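You operate a simulated robot arm through the tools that you are given. There is no shell and no other tool. Be economical: measure what you need, move in short steps, check, and stop when the job is done.

The job below is to be done with a simulated two-armed robot. You get a single attempt, and the scene is never put back.

Task
Tip the carton with the orange tab into the yellow tub.
Fine: then put the tub's lid on; leave the carton shut on the bench; spill nothing. Set down upright: carton marked red.

It is judged by the outcome, as a careful person would: the job done as asked, and still so three seconds after it is handed in. It fails if anything else is knocked over, pushed out of place, dropped, spilled or broken. A push-on lid holds only when it is set on centred and level and pressed home; a screw cap is set on level and turned clockwise until tight.

Robot
Two 7-joint arms with fingered hands on one trunk, on a base that drives. Base frame: it is fixed to the floor where the robot stands at the start and does not move with it; the origin is under the middle of the robot, x ahead of it, y to its left, z up; the surface under the hand at the start is at about z = 880. Units: mm, degrees, N and s.
The left shoulder is at the start at [22, 185, 1323], the right one opposite. With the tool pointing down near the work surface each hand reaches from about 100 to 760 mm from the robot's upright axis, wherever it stands, measured 20 degrees to its own side. Places, roughly: bin marked blue [800, -200, 900]; bin marked red [800, 0, 900]; carton marked blue [500, 1250, 750]; cream tray [750, 1250, 1250]; hopper marked green [900, -500, 1100]; hopper marked ochre [900, -700, 1100]; lid with the orange tab [600, 0, 1000]; purple tub [500, 8000, 1500]; teal tub [500, 7750, 1500]; top of the bench by the shelving [600, -200, 900]. Payload 4 kg a hand.
Tool frame (each hand has its own): the origin (TCP) lies between the finger pads and is the grasp point; the fingertips stand 26 mm ahead of it; z points along the fingers, y is the line along which they close. The gripper opens to 132 mm. The gripper's body begins 73 mm behind the TCP. The gripper is a hand of 3 fingers: y runs from the thumb to the fingers, the wrist lies at [0, 0, -224] in the tool frame.
Orientation is that of the tool frame in the base frame, as [roll, pitch, yaw] about the fixed x, y, z axes, in that order (R = Rz(yaw) Ry(pitch) Rx(roll)). With the fingers straight down and closing along the base's y, the tool's x points along the base's -x, its y along +y and its z along -z.

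Tools
- The arms move only by the tool arm_command. It takes "left_commands", "right_commands" or both (then of equal length, played together; a hand with none holds still); each is a list of rows, each a list of 6 numbers: the shift along the tool's x, y, z in units of 25 mm (1.0 is 25 mm), then the turn, a rotation vector about the tool's x, y, z in units of 5 degrees (1.0 is 5 degrees). In form: [[tx, ty, tz, ax, ay, az], ...]. A call has 1 to 8 rows; each row shifts and turns the commanded pose from where the row before left it, along the tool's axes as they then stand. A call with a number of a shift or a turn outside -1 to 1 is refused whole. Rows are played at 5 a second. More than 50 mm and 8.6 degrees between two rows, and nothing of the call is played. Where a pose cannot be reached the arm comes as near as it can. A force on the tool above 40 N (or 10 N above the force at the start of the call, whichever is more), or a blocked arm, ends the call early, and 0.2 s more pass. In this call time passes only in rows, and 0.2 s behind the last. The reply holds the time, the measured pose of the TCP, the force on the tool along the base axes, the opening and the grip force, in the units named above and with some noise, with the torque about the TCP (base axes, N m) and any sound that the robot's microphone picked up.
- Cameras (640 x 400 px; columns grow to the right, rows downward): "scene" is now at [95.5, 6.5, 1543.7]; the picture's right is [0.07, -1.00, -0.00], its down [-0.66, -0.05, -0.75] and it looks along [0.75, 0.06, -0.66] (base axes); focal length 252 px, centre (320, 200). "left" rides on the left gripper at [-62, 3, -92] in its tool frame; the picture's right is [-0.05, -1.00, 0.00], its down [0.83, -0.04, -0.56] and it looks along [0.55, -0.03, 0.83] (tool axes); focal length 230 px, centre (320, 200). "right" rides on the right gripper at [61, 3, -92] in its tool frame; the picture's right is [-0.05, 1.00, 0.00], its down [-0.83, -0.04, -0.55] and it looks along [-0.55, -0.03, 0.83] (tool axes); focal length 230 px, centre (320, 200). There is no depth. A picture from a camera that has moved, and an enlarged one, comes with that camera's place and axes in the base frame and with its lens.
- camera(camera): a new picture of that camera. No time passes.
- slide_trunk(by): slides the trunk up (or, below 0, down) by that many mm; the arms and the scene camera ride with it, the base frame stays. It gives what a move gives, with no picture.
- drive_base(legs): drives the robot by 1 to 6 legs, each [ahead, left, turn to the left] in mm, mm and degrees, along the robot's own axes; the way and the turn of a leg run together, so that a leg with both is an arc; at most 1500 mm and 180 degrees a leg. The arms and the cameras ride along, it lands a little off, and it stops where it bumps. It gives what a move gives.
- finger_targets(finger1, finger2, thumb_bend, hand): sets how far each is bent, from 0 (flat) to 100 (curled in); at 30 the hand is open as for a grip, at 70 the pads meet at the TCP. One left out holds its place. A second passes; each finger stops where it meets its share of the squeeze, and holds until it gets a number again. It is the only way to open and close the hand. It gives what a move gives, with no picture; readings hold the bend of each and the force on the fingers (four entries, about 0 where the hand has none), thumb and palm.
- turn_head(pan, tilt): turns the head with the scene camera to pan (to the left, within 86 degrees either way) and tilt (down, from -29 to 69), counted from straight ahead of the robot. It gives what a move gives.
- zoom(camera, box): a new picture of the part [left, top, right, bottom] of that camera's present view, enlarged. No time passes.
- job_done(): hands the job in; it is judged then, once.

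Go step by step. Nothing tells you exact positions but the pictures and the camera data: compare them with the known pose of the tool, close in by small moves and look again before you grip or let go. The budget is 120 turns and 88 pictures, counting those below and the enlarged ones. Unless the task says otherwise, let go and move clear before handing in, and close with one line.

The tools are called after ">>>" by a JSON object that holds its "method" and its "body". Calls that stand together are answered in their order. arm_command: Moves the arms, as the interface text tells. Its arguments: {"type":"object","properties":{"left_commands":{"type":"array"},"right_commands":{"type":"array"}},"required":[]} The other tools are called the same way: slide_trunk (by) slides the trunk up or down; finger_targets (finger1, finger2, thumb_bend, hand) moves the fingers one by one; drive_base (legs) drives the base; turn_head (pan, tilt) turns the head that bears the scene camera; camera (camera) takes a picture; zoom (camera, box) takes an enlarged picture of a part of a camera's view; job_done () hands the job in.

At the start:

```text
clock: 0.0
left_position: [478.6, 299.8, 1294.5]
left_tcp_rot: [180.0, 0.0, -179.9]
left_wrist_force: [0.6, -0.7, -0.4]
left_ft_torque: [0.01, 0.0, 0.01]
left_grip_width: 131.8
left_finger_force: 0.0
left_shape: jaw
left_bend: [30.0, 30.0, 30.0]
left_finger forces: [0.1, 0.0, 0.0, 0.0, 0.0, 0.0]
right_position: [477.4, -105.5, 1268.0]
right_tcp_rot: [-180.0, 0.0, -180.0]
right_wrist_force: [-0.4, 0.5, -1.0]
right_ft_torque: [0.01, -0.02, 0.0]
right_grip_width: 132.0
right_finger_force: 0.1
right_shape: jaw
right_bend: [30.0, 30.0, 30.0]
right_finger forces: [0.1, 0.0, 0.0, 0.0, 0.0, 0.0]
trunk travel left (down, up): [-350.0, 112.0]
robot x, y, heading: [-0.3, -0.4, -0.0]
head pan, tilt: [4.1, 39.1]
```

scene: 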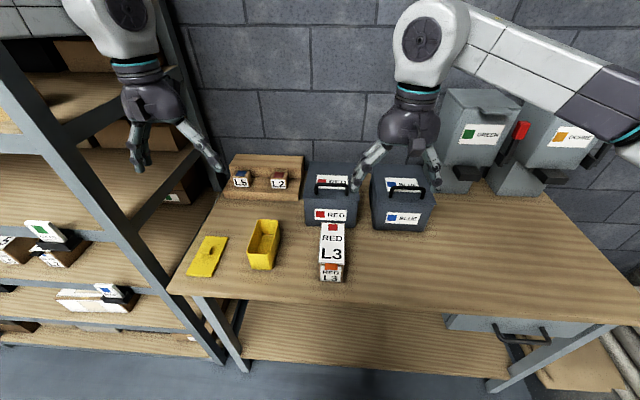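
right: 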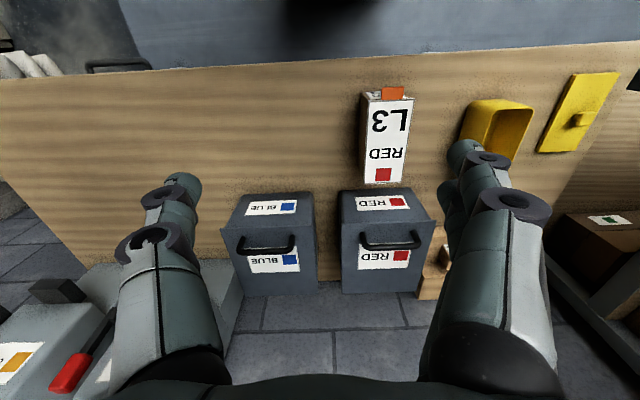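
left: 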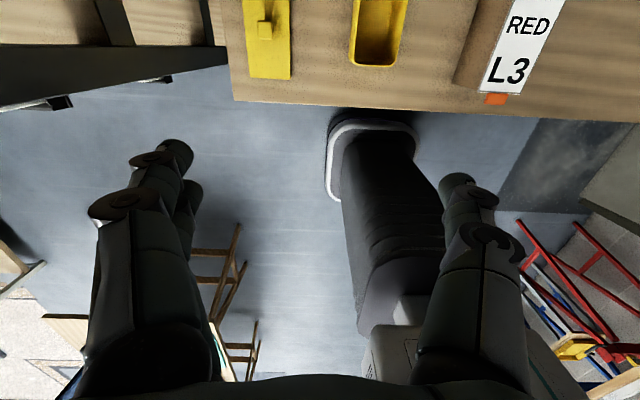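

I see the red-marked L3 carton with an orange tab near the bench's front edge, with the yellow tub and its loose lid to its left. I will zoom in to measure them.

>>> {"method": "zoom", "body": {"camera": "scene", "box": [290, 200, 380, 290]}}

>>> {"method": "zoom", "body": {"camera": "scene", "box": [180, 200, 300, 290]}}

>>> {"method": "zoom", "body": {"camera": "right", "box": [340, 60, 630, 220]}}

```text
4.44 times, centred on (335, 245) of scene
camera zoom: at [95.5, 6.5, 1543.7], right [0.07, -1.0, 0.0], down [-0.66, -0.05, -0.75], along [0.75, 0.06, -0.66], focal length 1121 px, centre (253, 0)
```

zoom: 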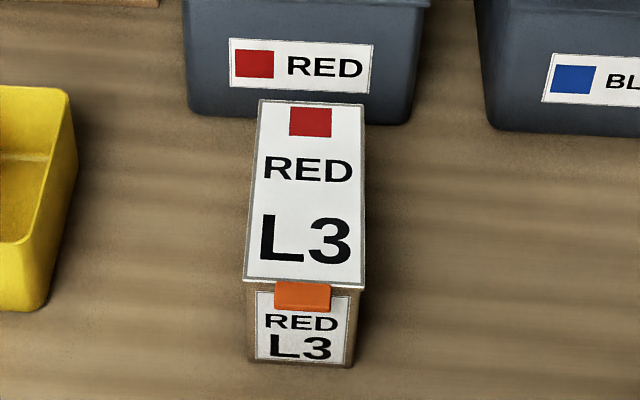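

```text
4.44 times, centred on (240, 245) of scene
camera zoom: at [95.5, 6.5, 1543.7], right [0.07, -1.0, 0.0], down [-0.66, -0.05, -0.75], along [0.75, 0.06, -0.66], focal length 1121 px, centre (676, 0)
```

zoom: 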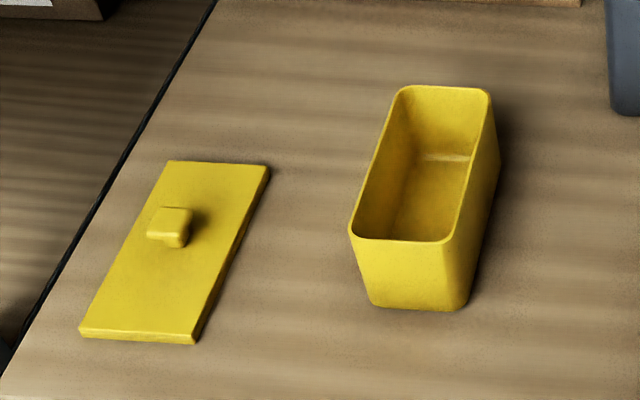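

```text
2.21 times, centred on (485, 140) of right
camera zoom: at [416.3, -103.3, 1360.6], right [0.05, 1.0, 0.0], down [0.83, -0.04, 0.55], along [0.55, -0.03, -0.83], focal length 508 px, centre (-44, 332)
```

zoom: 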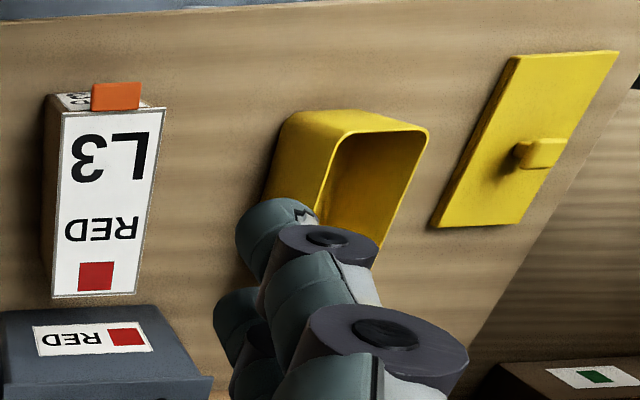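

The orange tab is a horizontal lip sticking out about 17 mm from the front of the carton's lid at z≈970, with the hinge probably at the back. The carton is about x 490–640, y≈7±35, the tub about x 514–650, y≈217, and the tub lid about [553, 397]. I'll swing the right hand to point left so I can lift the tab from below.

>>> {"method": "arm_command", "body": {"right_commands": [[0.9, 0, 0, -1, 0, 0], [0, -1, 0, -1, 0, 0], [0, -1, 0, -1, 0, 0], [0, 0, 0, -1, 0, 0], [0, 0, 0, -1, 0, 0], [0, 0, 0, -1, 0, 0], [0, 0, 0, -1, 0, 0], [0, 0, 0, -1, 0, 0]]}}

>>> {"method": "arm_command", "body": {"right_commands": [[0, 0, 0, -1, 0, 0], [0, 0, 0, -1, 0, 0], [0, 0, 0, -1, 0, 0], [0, 0, 0, -1, 0, 0], [0, -1, 0.577, 0, 0, 0], [0, -1, 0.577, 0, 0, 0], [0, -1, 0.577, 0, 0, 0], [0, -1, 0.577, 0, 0, 0]]}}

>>> {"method": "finger_targets", "body": {"hand": "right", "finger1": 70, "finger2": 70, "thumb_bend": 70}}

>>> {"method": "camera", "body": {"camera": "right"}}

```text
clock: 1.8
left_position: [476.9, 298.8, 1294.3]
left_tcp_rot: [-180.0, 0.1, 180.0]
left_wrist_force: [0.0, 0.0, -0.4]
left_ft_torque: [0.0, -0.02, 0.02]
left_grip_width: 131.9
left_finger_force: 0.0
left_shape: jaw
left_bend: [30.0, 30.0, 30.0]
left_finger forces: [0.0, 0.0, 0.0, 0.1, 0.0, 0.1]
right_position: [454.6, -155.1, 1261.2]
right_tcp_rot: [139.9, 0.0, 180.0]
right_wrist_force: [0.1, -0.3, 0.3]
right_ft_torque: [0.04, 0.02, 0.0]
right_grip_width: 131.7
right_finger_force: 0.0
right_shape: jaw
right_bend: [30.0, 30.0, 30.0]
right_finger forces: [0.0, 0.1, 0.2, 0.0, 0.1, 0.0]
trunk travel left (down, up): [-350.0, 112.0]
robot x, y, heading: [0.6, -2.4, 0.0]
head pan, tilt: [4.1, 39.1]
```

```text
clock: 3.6
left_position: [478.5, 300.3, 1295.3]
left_tcp_rot: [179.9, -0.1, -180.0]
left_wrist_force: [0.1, 0.1, 0.6]
left_ft_torque: [-0.01, 0.01, 0.01]
left_grip_width: 132.1
left_finger_force: 0.1
left_shape: jaw
left_bend: [30.0, 30.0, 30.0]
left_finger forces: [0.0, 0.0, 0.0, 0.0, 0.0, 0.0]
right_position: [454.8, -155.7, 1146.6]
right_tcp_rot: [119.9, -0.1, -180.0]
right_wrist_force: [0.0, 0.1, 0.5]
right_ft_torque: [-0.01, -0.02, -0.02]
right_grip_width: 131.9
right_finger_force: 0.0
right_shape: jaw
right_bend: [30.0, 30.0, 30.0]
right_finger forces: [0.0, 0.0, 0.0, 0.1, 0.1, 0.0]
trunk travel left (down, up): [-350.0, 112.0]
robot x, y, heading: [3.4, -2.7, -0.2]
head pan, tilt: [4.1, 39.1]
```

```text
clock: 4.6
left_position: [478.5, 299.7, 1295.1]
left_tcp_rot: [180.0, 0.1, -180.0]
left_wrist_force: [0.5, 0.0, -0.5]
left_ft_torque: [0.02, 0.03, 0.0]
left_grip_width: 131.9
left_finger_force: 0.1
left_shape: jaw
left_bend: [30.0, 30.0, 30.0]
left_finger forces: [0.1, 0.1, 0.1, 0.0, 0.1, 0.0]
right_position: [454.4, -155.2, 1145.2]
right_tcp_rot: [119.9, 0.0, 180.0]
right_wrist_force: [0.5, 0.7, 0.0]
right_ft_torque: [-0.02, -0.01, -0.03]
right_grip_width: 6.0
right_finger_force: 0.0
right_shape: fingers
right_bend: [70.0, 70.0, 70.0]
right_finger forces: [0.1, 0.0, 0.0, 0.0, 0.0, 0.0]
trunk travel left (down, up): [-350.0, 112.0]
robot x, y, heading: [-3.1, -0.9, -0.1]
head pan, tilt: [4.1, 39.1]
```

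```text
81 pictures are left
camera right: at [393.5, -234.7, 1195.3], right [0.05, 0.5, 0.86], down [0.83, -0.5, 0.24], along [0.55, 0.71, -0.44], focal length 230 px, centre (320, 200)
```

right: 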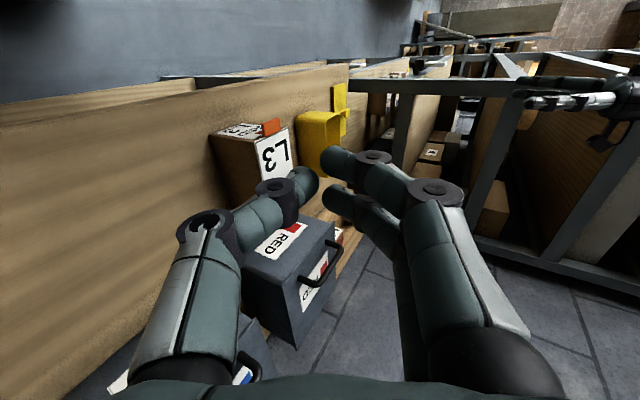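

The hand is closed into a point. Before touching the tab I'll zoom in to check how the carton's lid is built.

>>> {"method": "zoom", "body": {"camera": "right", "box": [200, 90, 360, 190]}}

```text
4.00 times, centred on (280, 140) of right
camera zoom: at [393.5, -234.7, 1195.3], right [0.05, 0.5, 0.86], down [0.83, -0.5, 0.24], along [0.55, 0.71, -0.44], focal length 920 px, centre (480, 440)
```

zoom: 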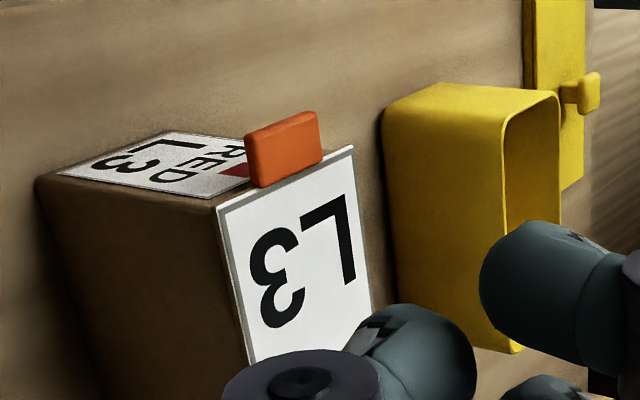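

The tab is a lip off the lid's front edge at about y −9…29, z≈968. It will be easier to lift with the hand pointing forward and down from the front, so I'm reorienting.

>>> {"method": "arm_command", "body": {"right_commands": [[0, 0, 0, 1, 0, 0], [0, 0, 0, 1, 0, 0], [0, 0, 0, 1, 0, 0], [0, 0, 0, 1, 0, 0], [0, 0, 0, 1, 0, 0], [0, 0, 0, 1, 0, 0], [0, 0, 0, 1, 0, 0], [0, 0, 0, 1, 0, 0]]}}

>>> {"method": "arm_command", "body": {"right_commands": [[0, 0, 0, 1, 0, 0], [0, 0, 0, 1, 0, 0], [0, 0, 0, 1, 0, 0], [0, 0, 0, 1, 0, 0], [1, 0, 0, 0, -1, 0], [1, 0, 0, 0, -1, 0], [0, 0, 0, 0, -1, 0], [0, 0, 0, 0, -1, 0]]}}

>>> {"method": "arm_command", "body": {"right_commands": [[0, 1, 0, 0, -1, 0], [0, 1, 0, 0, -1, 0], [0, 1, 0, 0, -1, 0], [0, 1, 0, 0, -1, 0], [0, 1, 0, 0, -1, 0], [0, 1, 0, 0, -1, 0], [0, 0.4, 0, 0, -1, 0], [0, 0, 0, 0, -1, 0]]}}

>>> {"method": "camera", "body": {"camera": "right"}}

>>> {"method": "camera", "body": {"camera": "scene"}}

```text
clock: 6.4
left_position: [477.4, 301.0, 1294.8]
left_tcp_rot: [-179.9, 0.0, 180.0]
left_wrist_force: [0.0, -0.9, -0.1]
left_ft_torque: [-0.02, -0.02, 0.01]
left_grip_width: 131.9
left_finger_force: 0.1
left_shape: jaw
left_bend: [30.0, 30.0, 30.0]
left_finger forces: [0.1, 0.1, 0.1, 0.0, 0.0, 0.0]
right_position: [456.0, -154.2, 1145.6]
right_tcp_rot: [160.0, 0.0, -180.0]
right_wrist_force: [0.4, -0.1, -0.5]
right_ft_torque: [0.02, -0.03, 0.01]
right_grip_width: 6.1
right_finger_force: 0.1
right_shape: fingers
right_bend: [70.0, 70.0, 70.0]
right_finger forces: [0.0, 0.0, 0.1, 0.0, 0.1, 0.0]
trunk travel left (down, up): [-350.0, 112.0]
robot x, y, heading: [0.0, 3.2, 0.1]
head pan, tilt: [4.1, 39.1]
```

```text
clock: 8.2
left_position: [477.6, 300.3, 1295.4]
left_tcp_rot: [-180.0, 0.1, 180.0]
left_wrist_force: [-0.6, -0.3, 0.4]
left_ft_torque: [-0.02, -0.03, -0.02]
left_grip_width: 132.1
left_finger_force: 0.0
left_shape: jaw
left_bend: [30.0, 30.0, 30.0]
left_finger forces: [0.1, 0.0, 0.1, 0.1, 0.1, 0.0]
right_position: [403.5, -154.8, 1142.4]
right_tcp_rot: [-179.9, 20.1, 179.9]
right_wrist_force: [0.0, 0.3, 0.3]
right_ft_torque: [-0.01, -0.03, -0.02]
right_grip_width: 6.0
right_finger_force: 0.0
right_shape: fingers
right_bend: [70.0, 70.0, 70.0]
right_finger forces: [0.1, 0.0, 0.0, 0.0, 0.0, 0.0]
trunk travel left (down, up): [-350.0, 112.0]
robot x, y, heading: [-1.1, -2.8, 0.0]
head pan, tilt: [4.1, 39.1]
```

```text
clock: 10.0
left_position: [476.8, 299.6, 1295.3]
left_tcp_rot: [-180.0, 0.1, -179.9]
left_wrist_force: [-0.8, -0.2, 0.9]
left_ft_torque: [-0.02, 0.0, -0.01]
left_grip_width: 132.0
left_finger_force: 0.0
left_shape: jaw
left_bend: [30.0, 30.0, 30.0]
left_finger forces: [0.0, 0.1, 0.0, 0.0, 0.1, 0.0]
right_position: [411.0, 1.6, 1154.3]
right_tcp_rot: [-179.8, 59.7, -179.6]
right_wrist_force: [0.8, 0.3, 0.8]
right_ft_torque: [0.01, 0.0, -0.03]
right_grip_width: 6.1
right_finger_force: 0.1
right_shape: fingers
right_bend: [70.0, 70.0, 70.0]
right_finger forces: [0.0, 0.0, 0.1, 0.0, 0.0, 0.1]
right hand out of reach, approached as far as the arm can: row 8
trunk travel left (down, up): [-350.0, 112.0]
robot x, y, heading: [-0.6, -0.1, -0.0]
head pan, tilt: [4.1, 39.1]
```

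```text
79 pictures are left
camera right: at [300.1, 2.9, 1149.1], right [0.02, 1.0, 0.04], down [-0.06, -0.04, 1.0], along [1.0, -0.03, 0.06], focal length 230 px, centre (320, 200)
```

right: 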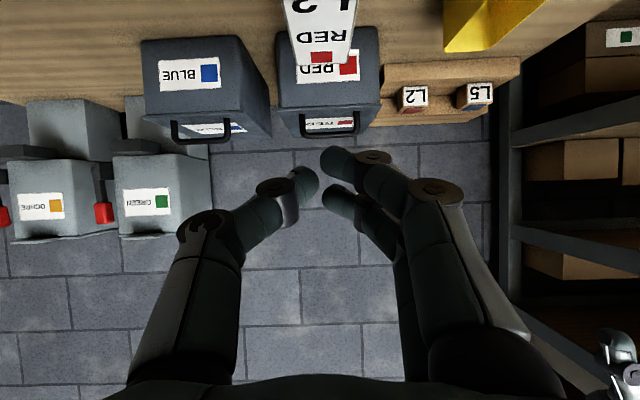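

```text
78 pictures are left
camera scene: at [95.4, 6.2, 1543.8], right [0.07, -1.0, 0.0], down [-0.66, -0.05, -0.75], along [0.75, 0.06, -0.66], focal length 252 px, centre (320, 200)
```

scene: 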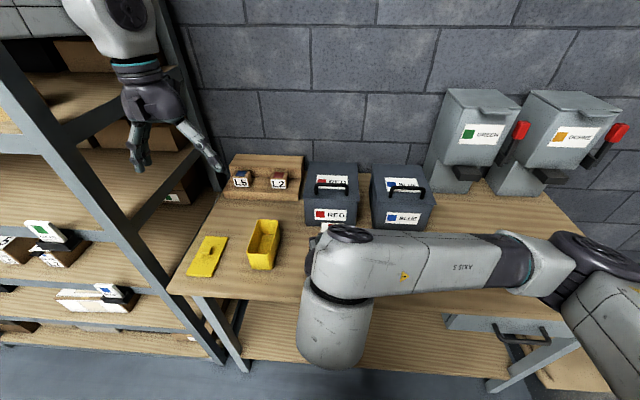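

The hand now points forward and down 30°. I'll lower it in front of the carton, staying short of the tab, then look.

>>> {"method": "arm_command", "body": {"right_commands": [[0.9, 0.04, 0.52, 0, 0, 0], [0.9, 0.04, 0.52, 0, 0, 0], [0.9, 0.04, 0.52, 0, 0, 0], [0.9, 0.04, 0.52, 0, 0, 0], [0.9, 0.04, 0.52, 0, 0, 0], [0.9, 0.04, 0.52, 0, 0, 0], [0.9, 0.04, 0.52, 0, 0, 0], [0.9, 0.04, 0.52, 0, 0, 0]]}}

>>> {"method": "camera", "body": {"camera": "right"}}

>>> {"method": "camera", "body": {"camera": "left"}}

```text
clock: 11.8
left_position: [477.4, 300.7, 1295.3]
left_tcp_rot: [-180.0, 0.0, 180.0]
left_wrist_force: [0.6, 0.2, -0.3]
left_ft_torque: [0.01, -0.01, -0.01]
left_grip_width: 131.9
left_finger_force: 0.1
left_shape: jaw
left_bend: [30.0, 30.0, 30.0]
left_finger forces: [0.0, 0.0, 0.0, 0.1, 0.0, 0.0]
right_position: [484.5, -33.6, 1108.9]
right_tcp_rot: [-179.6, 59.2, -179.3]
right_wrist_force: [-0.3, -0.4, 0.3]
right_ft_torque: [-0.05, 0.01, -0.02]
right_grip_width: 6.1
right_finger_force: 0.1
right_shape: fingers
right_bend: [70.0, 70.0, 70.0]
right_finger forces: [0.0, 0.0, 0.1, 0.1, 0.1, 0.0]
right hand out of reach, approached as far as the arm can: row 1, 2, 3, 4, 5, 6, 7, 8
trunk travel left (down, up): [-350.0, 112.0]
robot x, y, heading: [-1.9, 1.6, 0.3]
head pan, tilt: [4.1, 39.1]
```

```text
77 pictures are left
camera right: at [373.0, -32.3, 1104.0], right [0.02, 1.0, 0.04], down [-0.05, -0.04, 1.0], along [1.0, -0.02, 0.05], focal length 230 px, centre (320, 200)
```

right: 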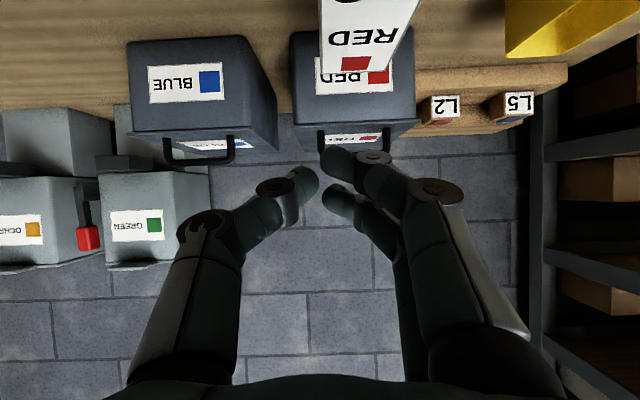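

```text
76 pictures are left
camera left: at [538.9, 302.6, 1386.3], right [0.05, -1.0, 0.0], down [-0.83, -0.04, 0.56], along [-0.55, -0.03, -0.83], focal length 230 px, centre (320, 200)
```

left: 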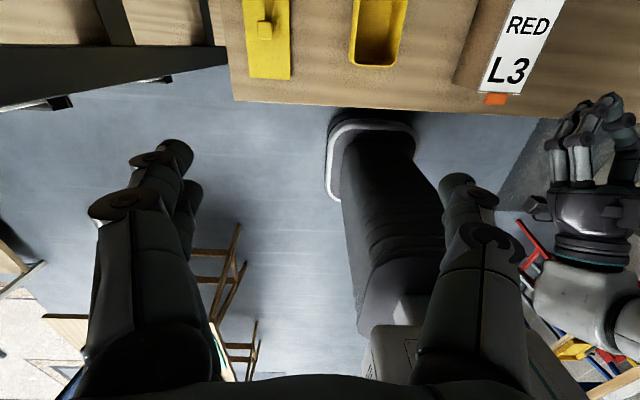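

The arm cannot fold that close to the body. I'll back the base off 150 mm and lower the trunk a bit for a better posture.

>>> {"method": "drive_base", "body": {"legs": [[-150, 0, 0]]}}

>>> {"method": "slide_trunk", "body": {"by": -100}}

>>> {"method": "arm_command", "body": {"right_commands": [[0, 0, 0.02, 0, 0, 0]]}}

>>> {"method": "camera", "body": {"camera": "scene"}}

```text
clock: 13.2
left_position: [329.4, 302.2, 1294.6]
left_tcp_rot: [-180.0, -0.2, -179.9]
left_wrist_force: [-0.1, -0.2, 0.3]
left_ft_torque: [0.01, 0.03, 0.06]
left_grip_width: 131.9
left_finger_force: 0.1
left_shape: jaw
left_bend: [30.0, 30.0, 30.0]
left_finger forces: [0.0, 0.0, 0.0, 0.0, 0.1, 0.1]
right_position: [334.1, -32.4, 1106.8]
right_tcp_rot: [-179.6, 59.1, -179.3]
right_wrist_force: [-0.1, 0.4, -0.2]
right_ft_torque: [0.01, 0.0, 0.05]
right_grip_width: 6.0
right_finger_force: 0.0
right_shape: fingers
right_bend: [70.0, 70.0, 70.0]
right_finger forces: [0.0, 0.1, 0.0, 0.1, 0.1, 0.0]
trunk travel left (down, up): [-350.0, 112.0]
robot x, y, heading: [-151.7, -2.7, 0.3]
head pan, tilt: [4.1, 39.1]
```

```text
clock: 14.5
left_position: [325.1, 301.0, 1195.6]
left_tcp_rot: [180.0, 0.0, -179.8]
left_wrist_force: [0.2, -0.7, 0.4]
left_ft_torque: [-0.01, 0.02, -0.03]
left_grip_width: 132.0
left_finger_force: 0.1
left_shape: jaw
left_bend: [30.0, 30.0, 30.0]
left_finger forces: [0.0, 0.0, 0.0, 0.0, 0.1, 0.0]
right_position: [331.3, -33.2, 1011.0]
right_tcp_rot: [-179.3, 58.9, -178.7]
right_wrist_force: [0.4, 0.0, -0.3]
right_ft_torque: [0.02, -0.03, -0.02]
right_grip_width: 6.0
right_finger_force: 0.1
right_shape: fingers
right_bend: [70.0, 70.0, 70.0]
right_finger forces: [0.1, 0.0, 0.0, 0.1, 0.0, 0.0]
trunk travel left (down, up): [-250.0, 212.0]
robot x, y, heading: [-150.0, 2.8, 0.1]
head pan, tilt: [4.1, 39.1]
```

```text
clock: 14.9
left_position: [326.5, 300.9, 1194.2]
left_tcp_rot: [-180.0, -0.1, 180.0]
left_wrist_force: [0.0, -0.7, 0.1]
left_ft_torque: [-0.02, 0.03, 0.01]
left_grip_width: 131.9
left_finger_force: 0.0
left_shape: jaw
left_bend: [30.0, 30.0, 30.0]
left_finger forces: [0.1, 0.0, 0.0, 0.0, 0.0, 0.1]
right_position: [333.0, -32.3, 1008.8]
right_tcp_rot: [-179.2, 58.7, -178.8]
right_wrist_force: [0.3, -0.3, -0.7]
right_ft_torque: [0.0, 0.0, -0.01]
right_grip_width: 6.0
right_finger_force: 0.0
right_shape: fingers
right_bend: [70.0, 70.0, 70.0]
right_finger forces: [0.0, 0.0, 0.1, 0.0, 0.1, 0.0]
trunk travel left (down, up): [-250.0, 212.0]
robot x, y, heading: [-150.0, -0.9, 0.0]
head pan, tilt: [4.1, 39.1]
```

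```text
75 pictures are left
camera scene: at [-10.2, 6.7, 1432.1], right [0.07, -1.0, -0.01], down [-0.72, -0.05, -0.7], along [0.69, 0.06, -0.72], focal length 252 px, centre (320, 200)
```

scene: 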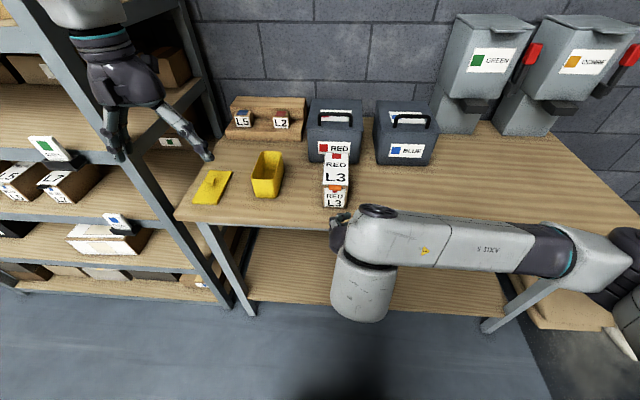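

There's more room now. Moving the closed hand to just in front of and below the tab.

>>> {"method": "arm_command", "body": {"right_commands": [[0.09, 0.34, 0.86, 0, 0, 0], [0.09, 0.34, 0.86, 0, 0, 0], [0.09, 0.34, 0.86, 0, 0, 0], [0.09, 0.34, 0.86, 0, 0, 0], [0.09, 0.34, 0.86, 0, 0, 0]]}}

>>> {"method": "camera", "body": {"camera": "right"}}

>>> {"method": "zoom", "body": {"camera": "scene", "box": [280, 130, 400, 230]}}

```text
clock: 16.1
left_position: [326.2, 300.5, 1194.3]
left_tcp_rot: [-180.0, -0.1, -179.9]
left_wrist_force: [-0.4, 0.1, 0.3]
left_ft_torque: [-0.04, 0.02, 0.0]
left_grip_width: 131.8
left_finger_force: 0.1
left_shape: jaw
left_bend: [30.0, 30.0, 30.0]
left_finger forces: [0.1, 0.1, 0.0, 0.1, 0.0, 0.0]
right_position: [431.5, 2.8, 966.2]
right_tcp_rot: [-179.0, 58.3, -178.3]
right_wrist_force: [0.4, -1.3, 0.2]
right_ft_torque: [0.03, 0.01, 0.03]
right_grip_width: 6.1
right_finger_force: 0.1
right_shape: fingers
right_bend: [70.0, 70.0, 70.0]
right_finger forces: [0.0, 0.1, 0.0, 0.0, 0.0, 0.1]
right hand out of reach, approached as far as the arm can: row 2, 3, 4, 5
trunk travel left (down, up): [-250.0, 212.0]
robot x, y, heading: [-152.7, 2.0, -0.0]
head pan, tilt: [4.1, 39.1]
```

```text
74 pictures are left
camera right: at [320.1, 4.0, 962.7], right [0.01, 1.0, 0.03], down [-0.03, -0.03, 1.0], along [1.0, -0.02, 0.03], focal length 230 px, centre (320, 200)
```

right: 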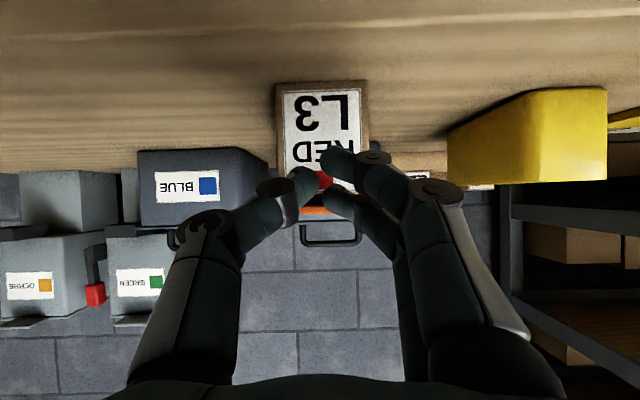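

```text
4.00 times, centred on (340, 180) of scene
camera zoom: at [-10.2, 6.8, 1432.1], right [0.07, -1.0, -0.01], down [-0.72, -0.05, -0.7], along [0.69, 0.06, -0.72], focal length 1009 px, centre (240, 280)
```

zoom: 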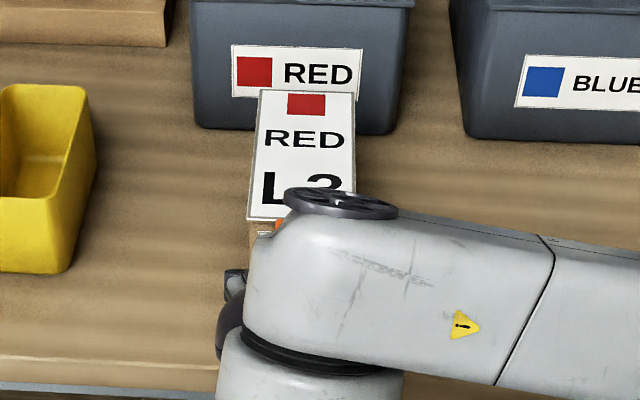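

The right camera shows the tab clearly just above the fingers. The wrist is near its limit, so I'll back off another 100 mm and lower the shoulders more.

>>> {"method": "drive_base", "body": {"legs": [[-100, 0, 0]]}}

>>> {"method": "slide_trunk", "body": {"by": -150}}

>>> {"method": "arm_command", "body": {"right_commands": [[-1, 0, 0, 0, 0, 0], [-1, 0, 0, 0, 0, 0], [-1, 0, 0, 0, 0, 0], [-1, 0, 0, 0, 0, 0], [-1, 0, 0, 0, 0, 0]]}}

```text
clock: 17.3
left_position: [227.8, 301.1, 1194.0]
left_tcp_rot: [180.0, 0.0, -180.0]
left_wrist_force: [-0.6, 0.1, 0.2]
left_ft_torque: [-0.02, -0.02, 0.01]
left_grip_width: 131.7
left_finger_force: 0.0
left_shape: jaw
left_bend: [30.0, 30.0, 30.0]
left_finger forces: [0.0, 0.0, 0.1, 0.0, 0.0, 0.0]
right_position: [332.4, 3.1, 964.9]
right_tcp_rot: [-179.0, 58.2, -178.5]
right_wrist_force: [-1.1, 0.0, 0.4]
right_ft_torque: [0.0, 0.01, 0.0]
right_grip_width: 6.2
right_finger_force: 0.0
right_shape: fingers
right_bend: [70.0, 70.0, 70.0]
right_finger forces: [0.1, 0.0, 0.0, 0.1, 0.0, 0.1]
trunk travel left (down, up): [-250.0, 212.0]
robot x, y, heading: [-249.6, -0.2, 0.1]
head pan, tilt: [4.1, 39.1]
```

```text
clock: 19.0
left_position: [227.2, 300.0, 1045.0]
left_tcp_rot: [-180.0, 0.1, -179.9]
left_wrist_force: [-0.6, 0.3, 1.0]
left_ft_torque: [0.02, 0.0, -0.04]
left_grip_width: 132.1
left_finger_force: 0.1
left_shape: jaw
left_bend: [30.0, 30.0, 30.0]
left_finger forces: [0.0, 0.1, 0.0, 0.1, 0.0, 0.0]
right_position: [336.3, 3.1, 752.9]
right_tcp_rot: [-179.0, 51.8, -178.3]
right_wrist_force: [0.1, -0.1, -0.3]
right_ft_torque: [0.01, -0.01, 0.0]
right_grip_width: 6.1
right_finger_force: 0.0
right_shape: fingers
right_bend: [70.0, 70.0, 70.0]
right_finger forces: [0.1, 0.1, 0.0, 0.0, 0.0, 0.0]
trunk travel left (down, up): [-100.0, 362.0]
robot x, y, heading: [-250.0, -1.1, 0.2]
head pan, tilt: [4.1, 39.1]
```

```text
clock: 20.2
left_position: [227.6, 300.6, 1044.5]
left_tcp_rot: [-180.0, -0.1, -179.8]
left_wrist_force: [1.3, -0.3, -0.3]
left_ft_torque: [-0.01, 0.01, 0.05]
left_grip_width: 131.9
left_finger_force: 0.1
left_shape: jaw
left_bend: [30.0, 30.0, 30.0]
left_finger forces: [0.0, 0.0, 0.0, 0.0, 0.2, 0.1]
right_position: [413.4, 6.7, 847.3]
right_tcp_rot: [-178.9, 51.5, -178.1]
right_wrist_force: [-5.9, 0.0, -5.8]
right_ft_torque: [-0.05, 0.14, 0.09]
right_grip_width: 6.1
right_finger_force: 4.3
right_shape: fingers
right_bend: [70.0, 70.0, 70.0]
right_finger forces: [0.1, 7.9, 0.0, 0.0, 0.0, 0.1]
trunk travel left (down, up): [-100.0, 362.0]
robot x, y, heading: [-252.1, 0.0, 0.0]
head pan, tilt: [4.1, 39.1]
```

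The tip touched the bench's edge lightly. I'll back straight off, go up, then level the hand.

>>> {"method": "arm_command", "body": {"right_commands": [[0.75, 0, -0.94, 0, 0, 0], [0.75, 0, -0.94, 0, 0, 0], [-0.81, 0, -0.65, 0, 0, 0], [-0.81, 0, -0.65, 0, 0, 0], [-0.81, 0, -0.65, 0, 0, 0], [-0.81, 0, -0.65, 0, -0.5, 0], [-0.81, 0, -0.65, 0, -1, 0]]}}

>>> {"method": "camera", "body": {"camera": "right"}}

```text
clock: 21.8
left_position: [227.2, 300.2, 1046.4]
left_tcp_rot: [-180.0, -0.1, -179.9]
left_wrist_force: [0.2, 0.2, 0.4]
left_ft_torque: [0.04, -0.01, -0.02]
left_grip_width: 132.0
left_finger_force: 0.0
left_shape: jaw
left_bend: [30.0, 30.0, 30.0]
left_finger forces: [0.0, 0.0, 0.0, 0.0, 0.1, 0.0]
right_position: [351.1, 6.5, 980.9]
right_tcp_rot: [-178.8, 59.4, -178.1]
right_wrist_force: [1.1, 0.7, 0.8]
right_ft_torque: [-0.02, -0.01, -0.04]
right_grip_width: 6.3
right_finger_force: 0.1
right_shape: fingers
right_bend: [70.0, 70.0, 70.0]
right_finger forces: [0.1, 0.0, 0.0, 0.1, 0.0, 0.1]
trunk travel left (down, up): [-100.0, 362.0]
robot x, y, heading: [-249.1, 0.2, 0.1]
head pan, tilt: [4.1, 39.1]
```

```text
72 pictures are left
camera right: at [240.4, 6.2, 975.4], right [0.01, 1.0, 0.03], down [-0.05, -0.03, 1.0], along [1.0, -0.01, 0.05], focal length 230 px, centre (320, 200)
```

right: 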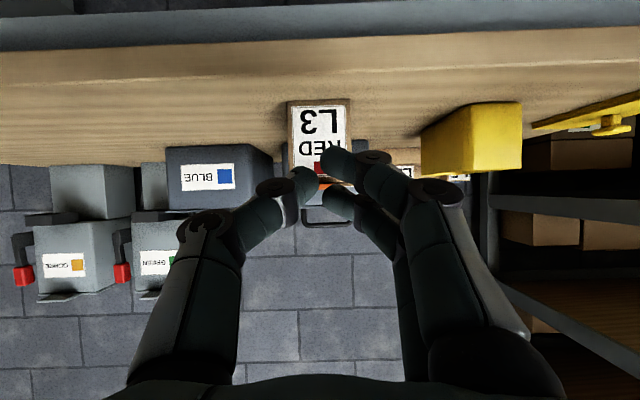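

Clear view. Levelling a bit more and moving to just in front of the tab, slightly below it.

>>> {"method": "arm_command", "body": {"right_commands": [[0, 0, 0, 0, -1, 0], [0, 0, 0, 0, -1, 0], [0, 0, 0, 0, -1, 0], [0.18, 0, 0.82, 0, 0, 0], [0.18, 0, 0.82, 0, 0, 0], [0.18, 0, 0.82, 0, 0, 0], [0.18, 0, 0.82, 0, 0, 0]]}}

>>> {"method": "camera", "body": {"camera": "right"}}

>>> {"method": "camera", "body": {"camera": "scene"}}

```text
clock: 23.4
left_position: [227.2, 301.2, 1044.6]
left_tcp_rot: [-180.0, -0.1, -179.9]
left_wrist_force: [0.3, 0.3, 0.1]
left_ft_torque: [0.02, 0.0, 0.02]
left_grip_width: 132.0
left_finger_force: 0.1
left_shape: jaw
left_bend: [30.0, 30.0, 30.0]
left_finger forces: [0.1, 0.0, 0.1, 0.1, 0.0, 0.1]
right_position: [426.9, 4.5, 946.9]
right_tcp_rot: [-177.1, 73.9, -176.1]
right_wrist_force: [0.2, -0.1, 0.0]
right_ft_torque: [0.01, -0.02, -0.02]
right_grip_width: 6.1
right_finger_force: 0.1
right_shape: fingers
right_bend: [70.0, 70.0, 70.0]
right_finger forces: [0.1, 0.0, 0.0, 0.0, 0.0, 0.1]
right hand out of reach, approached as far as the arm can: row 7
trunk travel left (down, up): [-100.0, 362.0]
robot x, y, heading: [-249.2, 3.6, -0.0]
head pan, tilt: [4.1, 39.1]
```

```text
71 pictures are left
camera right: at [321.9, 4.3, 912.9], right [0.0, 1.0, 0.04], down [-0.3, -0.04, 0.95], along [0.95, -0.01, 0.3], focal length 230 px, centre (320, 200)
```

right: 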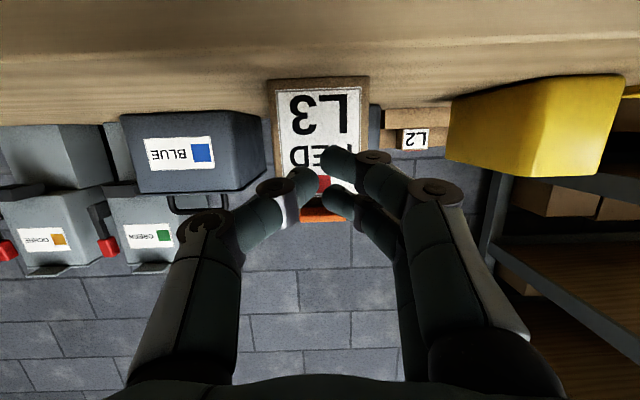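

```text
70 pictures are left
camera scene: at [3.6, 6.6, 1232.6], right [0.07, -1.0, -0.02], down [-0.85, -0.05, -0.53], along [0.52, 0.06, -0.85], focal length 252 px, centre (320, 200)
```

scene: 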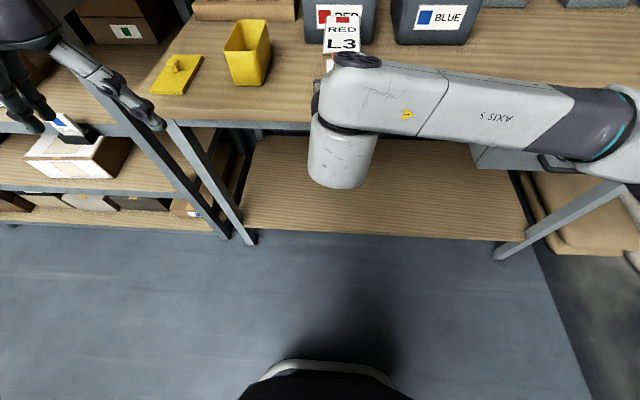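

The fingertips are about 15 mm short of the tab and just below it. Sliding forward under it.

>>> {"method": "arm_command", "body": {"right_commands": [[-0.05, 0, 0.56, 0, 0, 0], [-0.05, 0, 0.56, 0, 0, 0]]}}

>>> {"method": "zoom", "body": {"camera": "right", "box": [240, 130, 400, 240]}}

```text
clock: 24.0
left_position: [226.8, 300.8, 1044.4]
left_tcp_rot: [179.9, 0.0, -179.9]
left_wrist_force: [-0.1, 0.0, 0.1]
left_ft_torque: [0.0, -0.04, -0.01]
left_grip_width: 131.9
left_finger_force: 0.0
left_shape: jaw
left_bend: [30.0, 30.0, 30.0]
left_finger forces: [0.0, 0.0, 0.0, 0.0, 0.0, 0.0]
right_position: [454.3, 6.6, 940.2]
right_tcp_rot: [-177.1, 73.7, -176.2]
right_wrist_force: [-0.1, -0.1, 0.2]
right_ft_torque: [0.0, 0.0, -0.01]
right_grip_width: 6.0
right_finger_force: 0.0
right_shape: fingers
right_bend: [70.0, 70.0, 70.0]
right_finger forces: [0.1, 0.0, 0.0, 0.1, 0.1, 0.1]
trunk travel left (down, up): [-100.0, 362.0]
robot x, y, heading: [-249.4, 2.1, -0.2]
head pan, tilt: [4.1, 39.1]
```

```text
3.64 times, centred on (320, 185) of right
camera zoom: at [348.8, 5.1, 908.4], right [0.0, 1.0, 0.04], down [-0.3, -0.04, 0.95], along [0.95, -0.01, 0.3], focal length 837 px, centre (320, 254)
```

zoom: 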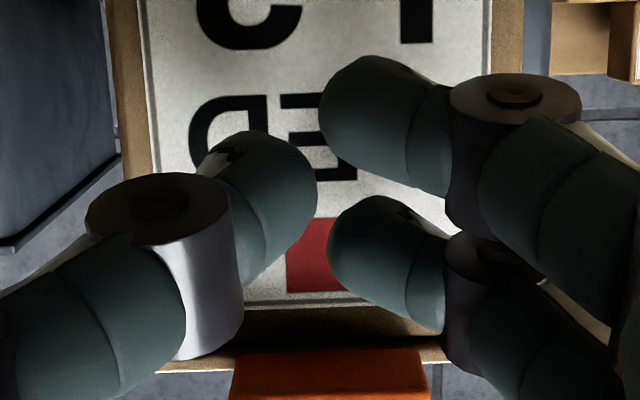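

The tips are under the tab and not touching. Lifting gently.

>>> {"method": "arm_command", "body": {"right_commands": [[-0.38, 0, -0.11, 0, 0, 0], [-0.38, 0, -0.11, 0, 0, 0], [-0.38, 0, -0.11, 0, 0, 0]]}}

>>> {"method": "camera", "body": {"camera": "right"}}

```text
clock: 24.8
left_position: [226.5, 301.5, 1043.8]
left_tcp_rot: [180.0, -0.1, -179.8]
left_wrist_force: [-0.6, 0.8, -0.2]
left_ft_torque: [0.03, -0.01, 0.01]
left_grip_width: 131.8
left_finger_force: 0.1
left_shape: jaw
left_bend: [30.0, 30.0, 30.0]
left_finger forces: [0.1, 0.0, 0.0, 0.0, 0.0, 0.0]
right_position: [455.0, 5.9, 968.7]
right_tcp_rot: [-177.8, 74.2, -176.9]
right_wrist_force: [0.1, 0.5, 0.7]
right_ft_torque: [-0.01, 0.01, -0.02]
right_grip_width: 6.3
right_finger_force: 0.4
right_shape: fingers
right_bend: [70.0, 70.0, 70.0]
right_finger forces: [0.0, 0.2, 0.1, 0.0, 0.0, 0.0]
trunk travel left (down, up): [-100.0, 362.0]
robot x, y, heading: [-249.2, -1.5, -0.0]
head pan, tilt: [4.1, 39.1]
```

```text
68 pictures are left
camera right: at [348.8, 6.0, 935.8], right [0.0, 1.0, 0.04], down [-0.31, -0.04, 0.95], along [0.95, -0.01, 0.31], focal length 230 px, centre (320, 200)
```

right: 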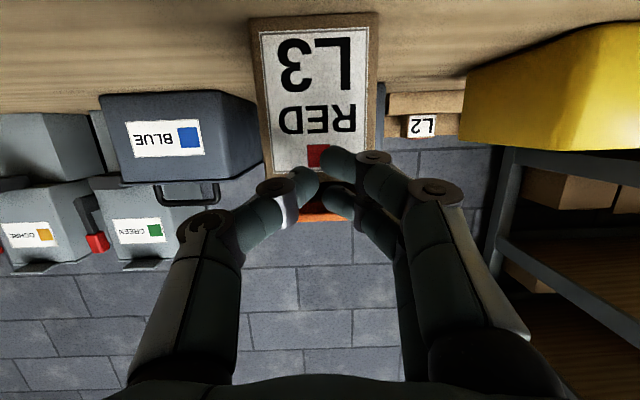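

Contact is very light. Continuing up and checking whether the lid hinges.

>>> {"method": "arm_command", "body": {"right_commands": [[-0.38, 0, -0.11, 0, 0, 0], [-0.38, 0, -0.08, 0, 0, 0], [-0.38, 0, -0.08, 0, 0, 0]]}}

>>> {"method": "zoom", "body": {"camera": "right", "box": [220, 100, 420, 240]}}

>>> {"method": "zoom", "body": {"camera": "scene", "box": [290, 0, 410, 80]}}

```text
clock: 25.6
left_position: [227.2, 300.5, 1044.8]
left_tcp_rot: [-180.0, -0.1, -180.0]
left_wrist_force: [0.2, 0.1, 0.4]
left_ft_torque: [-0.03, -0.02, 0.01]
left_grip_width: 131.7
left_finger_force: 0.0
left_shape: jaw
left_bend: [30.0, 30.0, 30.0]
left_finger forces: [0.0, 0.0, 0.0, 0.1, 0.1, 0.0]
right_position: [455.4, 6.7, 998.4]
right_tcp_rot: [-177.8, 74.2, -176.9]
right_wrist_force: [-0.4, 0.4, 0.1]
right_ft_torque: [-0.01, 0.01, 0.02]
right_grip_width: 6.1
right_finger_force: 0.1
right_shape: fingers
right_bend: [70.0, 70.0, 70.0]
right_finger forces: [0.0, 0.0, 0.0, 0.0, 0.0, 0.0]
trunk travel left (down, up): [-100.0, 362.0]
robot x, y, heading: [-251.7, -0.1, 0.1]
head pan, tilt: [4.1, 39.1]
```

```text
2.86 times, centred on (320, 170) of right
camera zoom: at [349.8, 6.4, 965.7], right [0.0, 1.0, 0.04], down [-0.31, -0.04, 0.95], along [0.95, -0.01, 0.31], focal length 657 px, centre (320, 286)
```

zoom: 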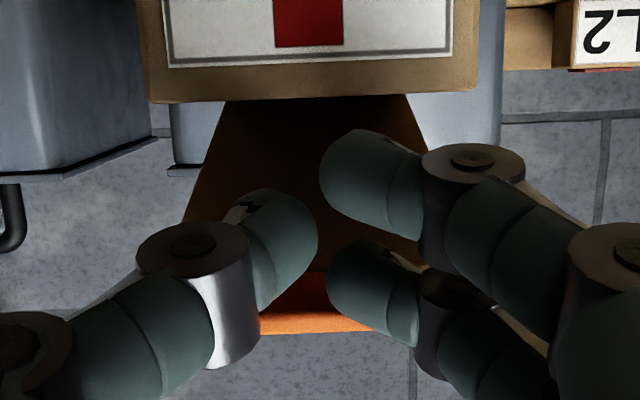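

```text
5.00 times, centred on (350, 40) of scene
camera zoom: at [3.3, 6.6, 1232.7], right [0.07, -1.0, -0.02], down [-0.85, -0.05, -0.53], along [0.52, 0.06, -0.85], focal length 1261 px, centre (170, 1000)
```

zoom: 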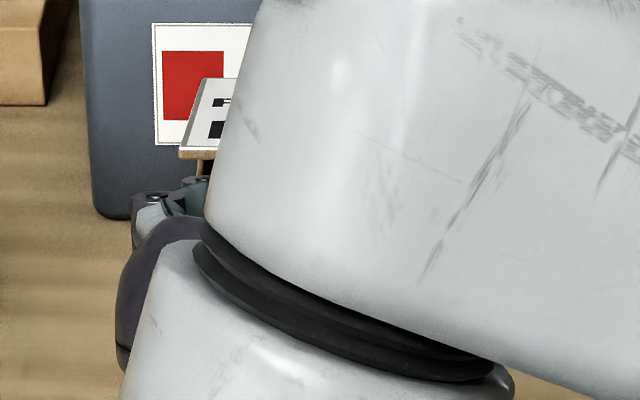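

The lid hinges at the back and lifts freely, with the carton staying put. I'll follow the lid's arc to about 60°.

>>> {"method": "arm_command", "body": {"right_commands": [[-0.73, 0, 0.67, 0, 0, 0], [-0.73, 0, 0.67, 0, 0, 0], [-0.63, 0, 0.26, 0, 0, 0], [-0.63, 0, 0.26, 0, 0, 0], [-0.55, 0, 0.41, 0, 0, 0], [-0.55, 0, 0.41, 0, 0, 0]]}}

>>> {"method": "camera", "body": {"camera": "right"}}

```text
clock: 27.0
left_position: [226.4, 301.7, 1044.9]
left_tcp_rot: [180.0, -0.1, -179.9]
left_wrist_force: [-0.3, 0.1, -1.3]
left_ft_torque: [0.01, 0.01, -0.03]
left_grip_width: 131.8
left_finger_force: 0.1
left_shape: jaw
left_bend: [30.0, 30.0, 30.0]
left_finger forces: [0.1, 0.0, 0.1, 0.1, 0.0, 0.0]
right_position: [546.7, 8.3, 1072.5]
right_tcp_rot: [-177.8, 74.3, -176.9]
right_wrist_force: [0.1, 0.0, 0.0]
right_ft_torque: [0.0, -0.01, 0.02]
right_grip_width: 6.2
right_finger_force: 0.5
right_shape: fingers
right_bend: [70.0, 70.0, 70.0]
right_finger forces: [0.1, 0.1, 0.1, 0.0, 0.1, 0.1]
trunk travel left (down, up): [-100.0, 362.0]
robot x, y, heading: [-249.7, -1.2, 0.2]
head pan, tilt: [4.1, 39.1]
```

```text
65 pictures are left
camera right: at [440.3, 8.6, 1038.9], right [0.0, 1.0, 0.04], down [-0.31, -0.04, 0.95], along [0.95, -0.01, 0.31], focal length 230 px, centre (320, 200)
```

right: 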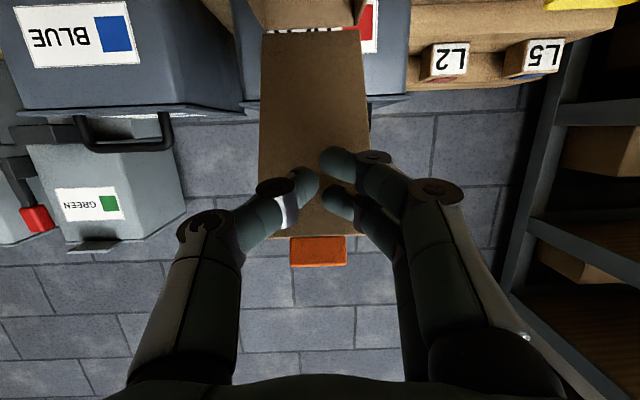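

The lid is at about 60° and following well. Continuing to just past vertical.

>>> {"method": "arm_command", "body": {"right_commands": [[-0.41, 0, 0.5, 0, 0, 0], [-0.41, 0, 0.5, 0, 0, 0], [-0.26, 0, 0.63, 0, 0, 0], [-0.26, 0, 0.63, 0, 0, 0], [-0.11, 0, 0.68, 0, 0, 0]]}}

>>> {"method": "camera", "body": {"camera": "right"}}

>>> {"method": "turn_head", "body": {"pan": 4, "tilt": 15}}

>>> {"method": "camera", "body": {"camera": "scene"}}

```text
clock: 28.2
left_position: [228.5, 300.6, 1044.7]
left_tcp_rot: [-180.0, -0.2, -180.0]
left_wrist_force: [-0.1, 0.1, -0.1]
left_ft_torque: [0.03, 0.0, -0.01]
left_grip_width: 131.6
left_finger_force: 0.1
left_shape: jaw
left_bend: [30.0, 30.0, 30.0]
left_finger forces: [0.0, 0.1, 0.0, 0.0, 0.1, 0.0]
right_position: [626.1, 11.9, 1087.1]
right_tcp_rot: [-177.8, 74.3, -176.8]
right_wrist_force: [0.1, -0.2, 0.2]
right_ft_torque: [0.0, -0.03, -0.02]
right_grip_width: 6.2
right_finger_force: 0.0
right_shape: fingers
right_bend: [70.0, 70.0, 70.0]
right_finger forces: [0.0, 0.0, 0.0, 0.0, 0.0, 0.0]
trunk travel left (down, up): [-100.0, 362.0]
robot x, y, heading: [-251.7, 2.0, 0.3]
head pan, tilt: [4.1, 39.1]
```

```text
64 pictures are left
camera right: at [519.7, 11.2, 1052.8], right [0.0, 1.0, 0.04], down [-0.31, -0.04, 0.95], along [0.95, -0.01, 0.31], focal length 230 px, centre (320, 200)
```

right: 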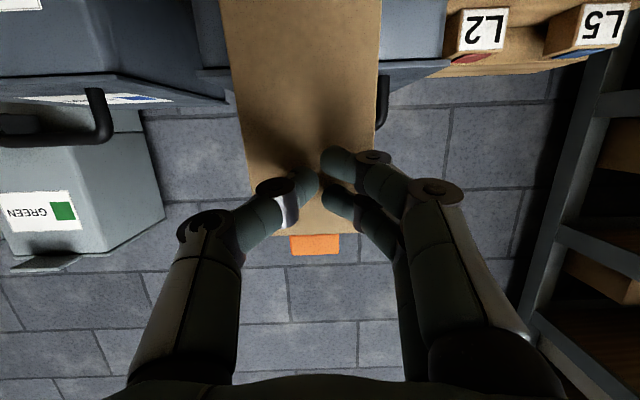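

```text
clock: 29.1
left_position: [226.8, 300.3, 1043.9]
left_tcp_rot: [180.0, 0.0, -179.8]
left_wrist_force: [0.4, 0.6, -0.3]
left_ft_torque: [0.01, -0.02, 0.01]
left_grip_width: 131.9
left_finger_force: 0.1
left_shape: jaw
left_bend: [30.0, 30.0, 30.0]
left_finger forces: [0.0, 0.0, 0.0, 0.0, 0.0, 0.0]
right_position: [624.9, 10.9, 1086.2]
right_tcp_rot: [-177.8, 74.2, -176.8]
right_wrist_force: [0.1, -0.8, -0.2]
right_ft_torque: [0.01, 0.02, 0.02]
right_grip_width: 6.2
right_finger_force: 0.0
right_shape: fingers
right_bend: [70.0, 70.0, 70.0]
right_finger forces: [0.0, 0.0, 0.0, 0.1, 0.0, 0.0]
trunk travel left (down, up): [-100.0, 362.0]
robot x, y, heading: [-246.6, 0.5, 0.2]
head pan, tilt: [4.0, 15.0]
```

```text
63 pictures are left
camera scene: at [23.2, 7.0, 1266.3], right [0.07, -1.0, -0.02], down [-0.56, -0.02, -0.83], along [0.83, 0.07, -0.56], focal length 252 px, centre (320, 200)
```

scene: 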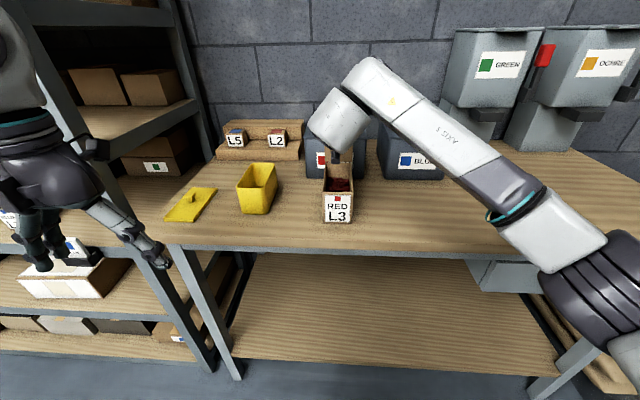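

The lid stands about vertical and dark red contents are visible. Zooming in.

>>> {"method": "zoom", "body": {"camera": "scene", "box": [280, 120, 400, 230]}}

```text
3.64 times, centred on (340, 175) of scene
camera zoom: at [23.2, 7.0, 1266.3], right [0.07, -1.0, -0.02], down [-0.56, -0.02, -0.83], along [0.83, 0.07, -0.56], focal length 917 px, centre (247, 291)
```

zoom: 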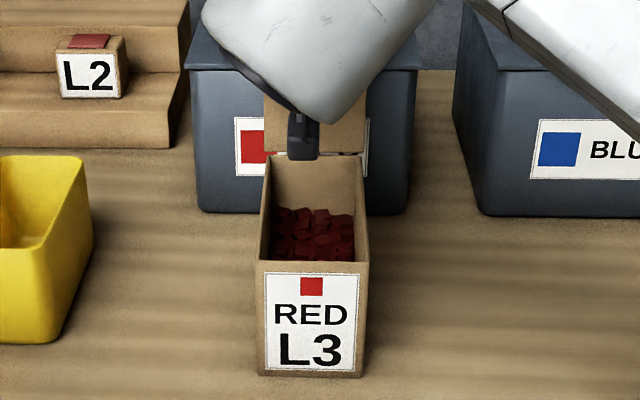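

Contents are small red blocks. I'll push the lid a little past vertical, then withdraw slowly and see whether it stays open.

>>> {"method": "arm_command", "body": {"right_commands": [[-0.1, 0, 0.7, 0, 0, 0], [-0.1, 0, 0.7, 0, 0, 0]]}}

>>> {"method": "camera", "body": {"camera": "right"}}

>>> {"method": "arm_command", "body": {"right_commands": [[0, 0, -0.6, 0, 0, 0], [0, 0, -0.6, 0, 0, 0]]}}

>>> {"method": "camera", "body": {"camera": "right"}}

```text
clock: 29.7
left_position: [227.6, 301.3, 1044.2]
left_tcp_rot: [-180.0, 0.0, -179.9]
left_wrist_force: [0.5, -1.1, -1.0]
left_ft_torque: [0.01, 0.01, 0.01]
left_grip_width: 132.0
left_finger_force: 0.1
left_shape: jaw
left_bend: [30.0, 30.0, 30.0]
left_finger forces: [0.0, 0.1, 0.0, 0.0, 0.0, 0.1]
right_position: [660.0, 11.8, 1082.1]
right_tcp_rot: [-177.7, 74.2, -176.8]
right_wrist_force: [-1.4, 0.6, 0.5]
right_ft_torque: [-0.02, 0.05, 0.01]
right_grip_width: 5.5
right_finger_force: 1.0
right_shape: fingers
right_bend: [70.0, 70.0, 70.0]
right_finger forces: [1.6, 0.1, 0.1, 0.1, 0.4, 0.0]
trunk travel left (down, up): [-100.0, 362.0]
robot x, y, heading: [-251.9, 0.8, 0.1]
head pan, tilt: [4.0, 15.0]
```

```text
61 pictures are left
camera right: at [554.6, 11.6, 1048.1], right [0.0, 1.0, 0.04], down [-0.31, -0.04, 0.95], along [0.95, -0.01, 0.31], focal length 230 px, centre (320, 200)
```

right: 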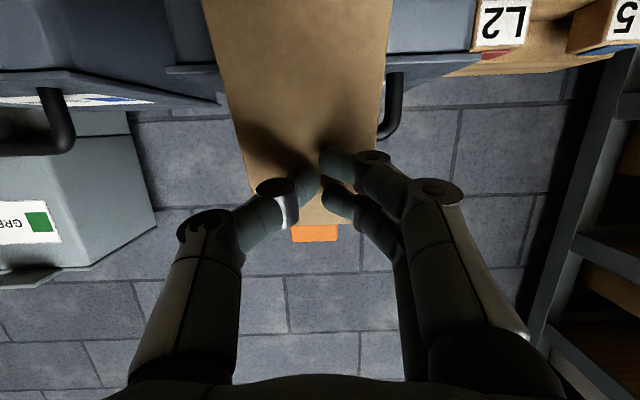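

```text
clock: 30.3
left_position: [227.0, 301.2, 1044.8]
left_tcp_rot: [-179.9, -0.1, -179.9]
left_wrist_force: [0.2, -0.1, -1.2]
left_ft_torque: [0.01, -0.01, -0.01]
left_grip_width: 132.0
left_finger_force: 0.0
left_shape: jaw
left_bend: [30.0, 30.0, 30.0]
left_finger forces: [0.1, 0.0, 0.1, 0.0, 0.0, 0.0]
right_position: [630.5, 10.4, 1088.8]
right_tcp_rot: [-177.7, 74.2, -176.8]
right_wrist_force: [0.0, 0.0, -0.6]
right_ft_torque: [0.0, -0.03, 0.02]
right_grip_width: 5.0
right_finger_force: 0.0
right_shape: fingers
right_bend: [70.0, 70.0, 70.0]
right_finger forces: [0.1, 0.0, 0.1, 0.0, 0.0, 0.1]
trunk travel left (down, up): [-100.0, 362.0]
robot x, y, heading: [-250.9, -0.4, 0.0]
head pan, tilt: [4.0, 15.0]
```

```text
60 pictures are left
camera right: at [525.9, 9.9, 1055.3], right [0.0, 1.0, 0.04], down [-0.31, -0.04, 0.95], along [0.95, -0.01, 0.31], focal length 230 px, centre (320, 200)
```

right: 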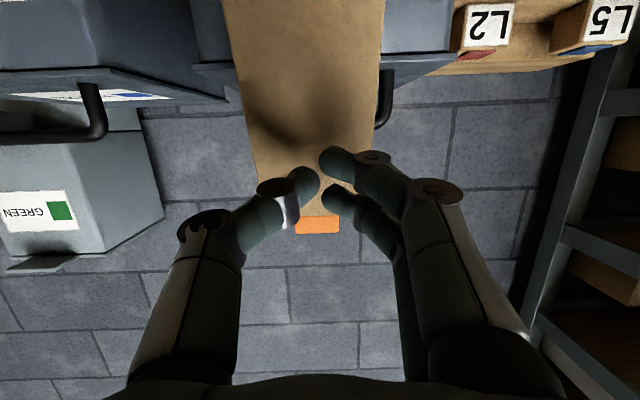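

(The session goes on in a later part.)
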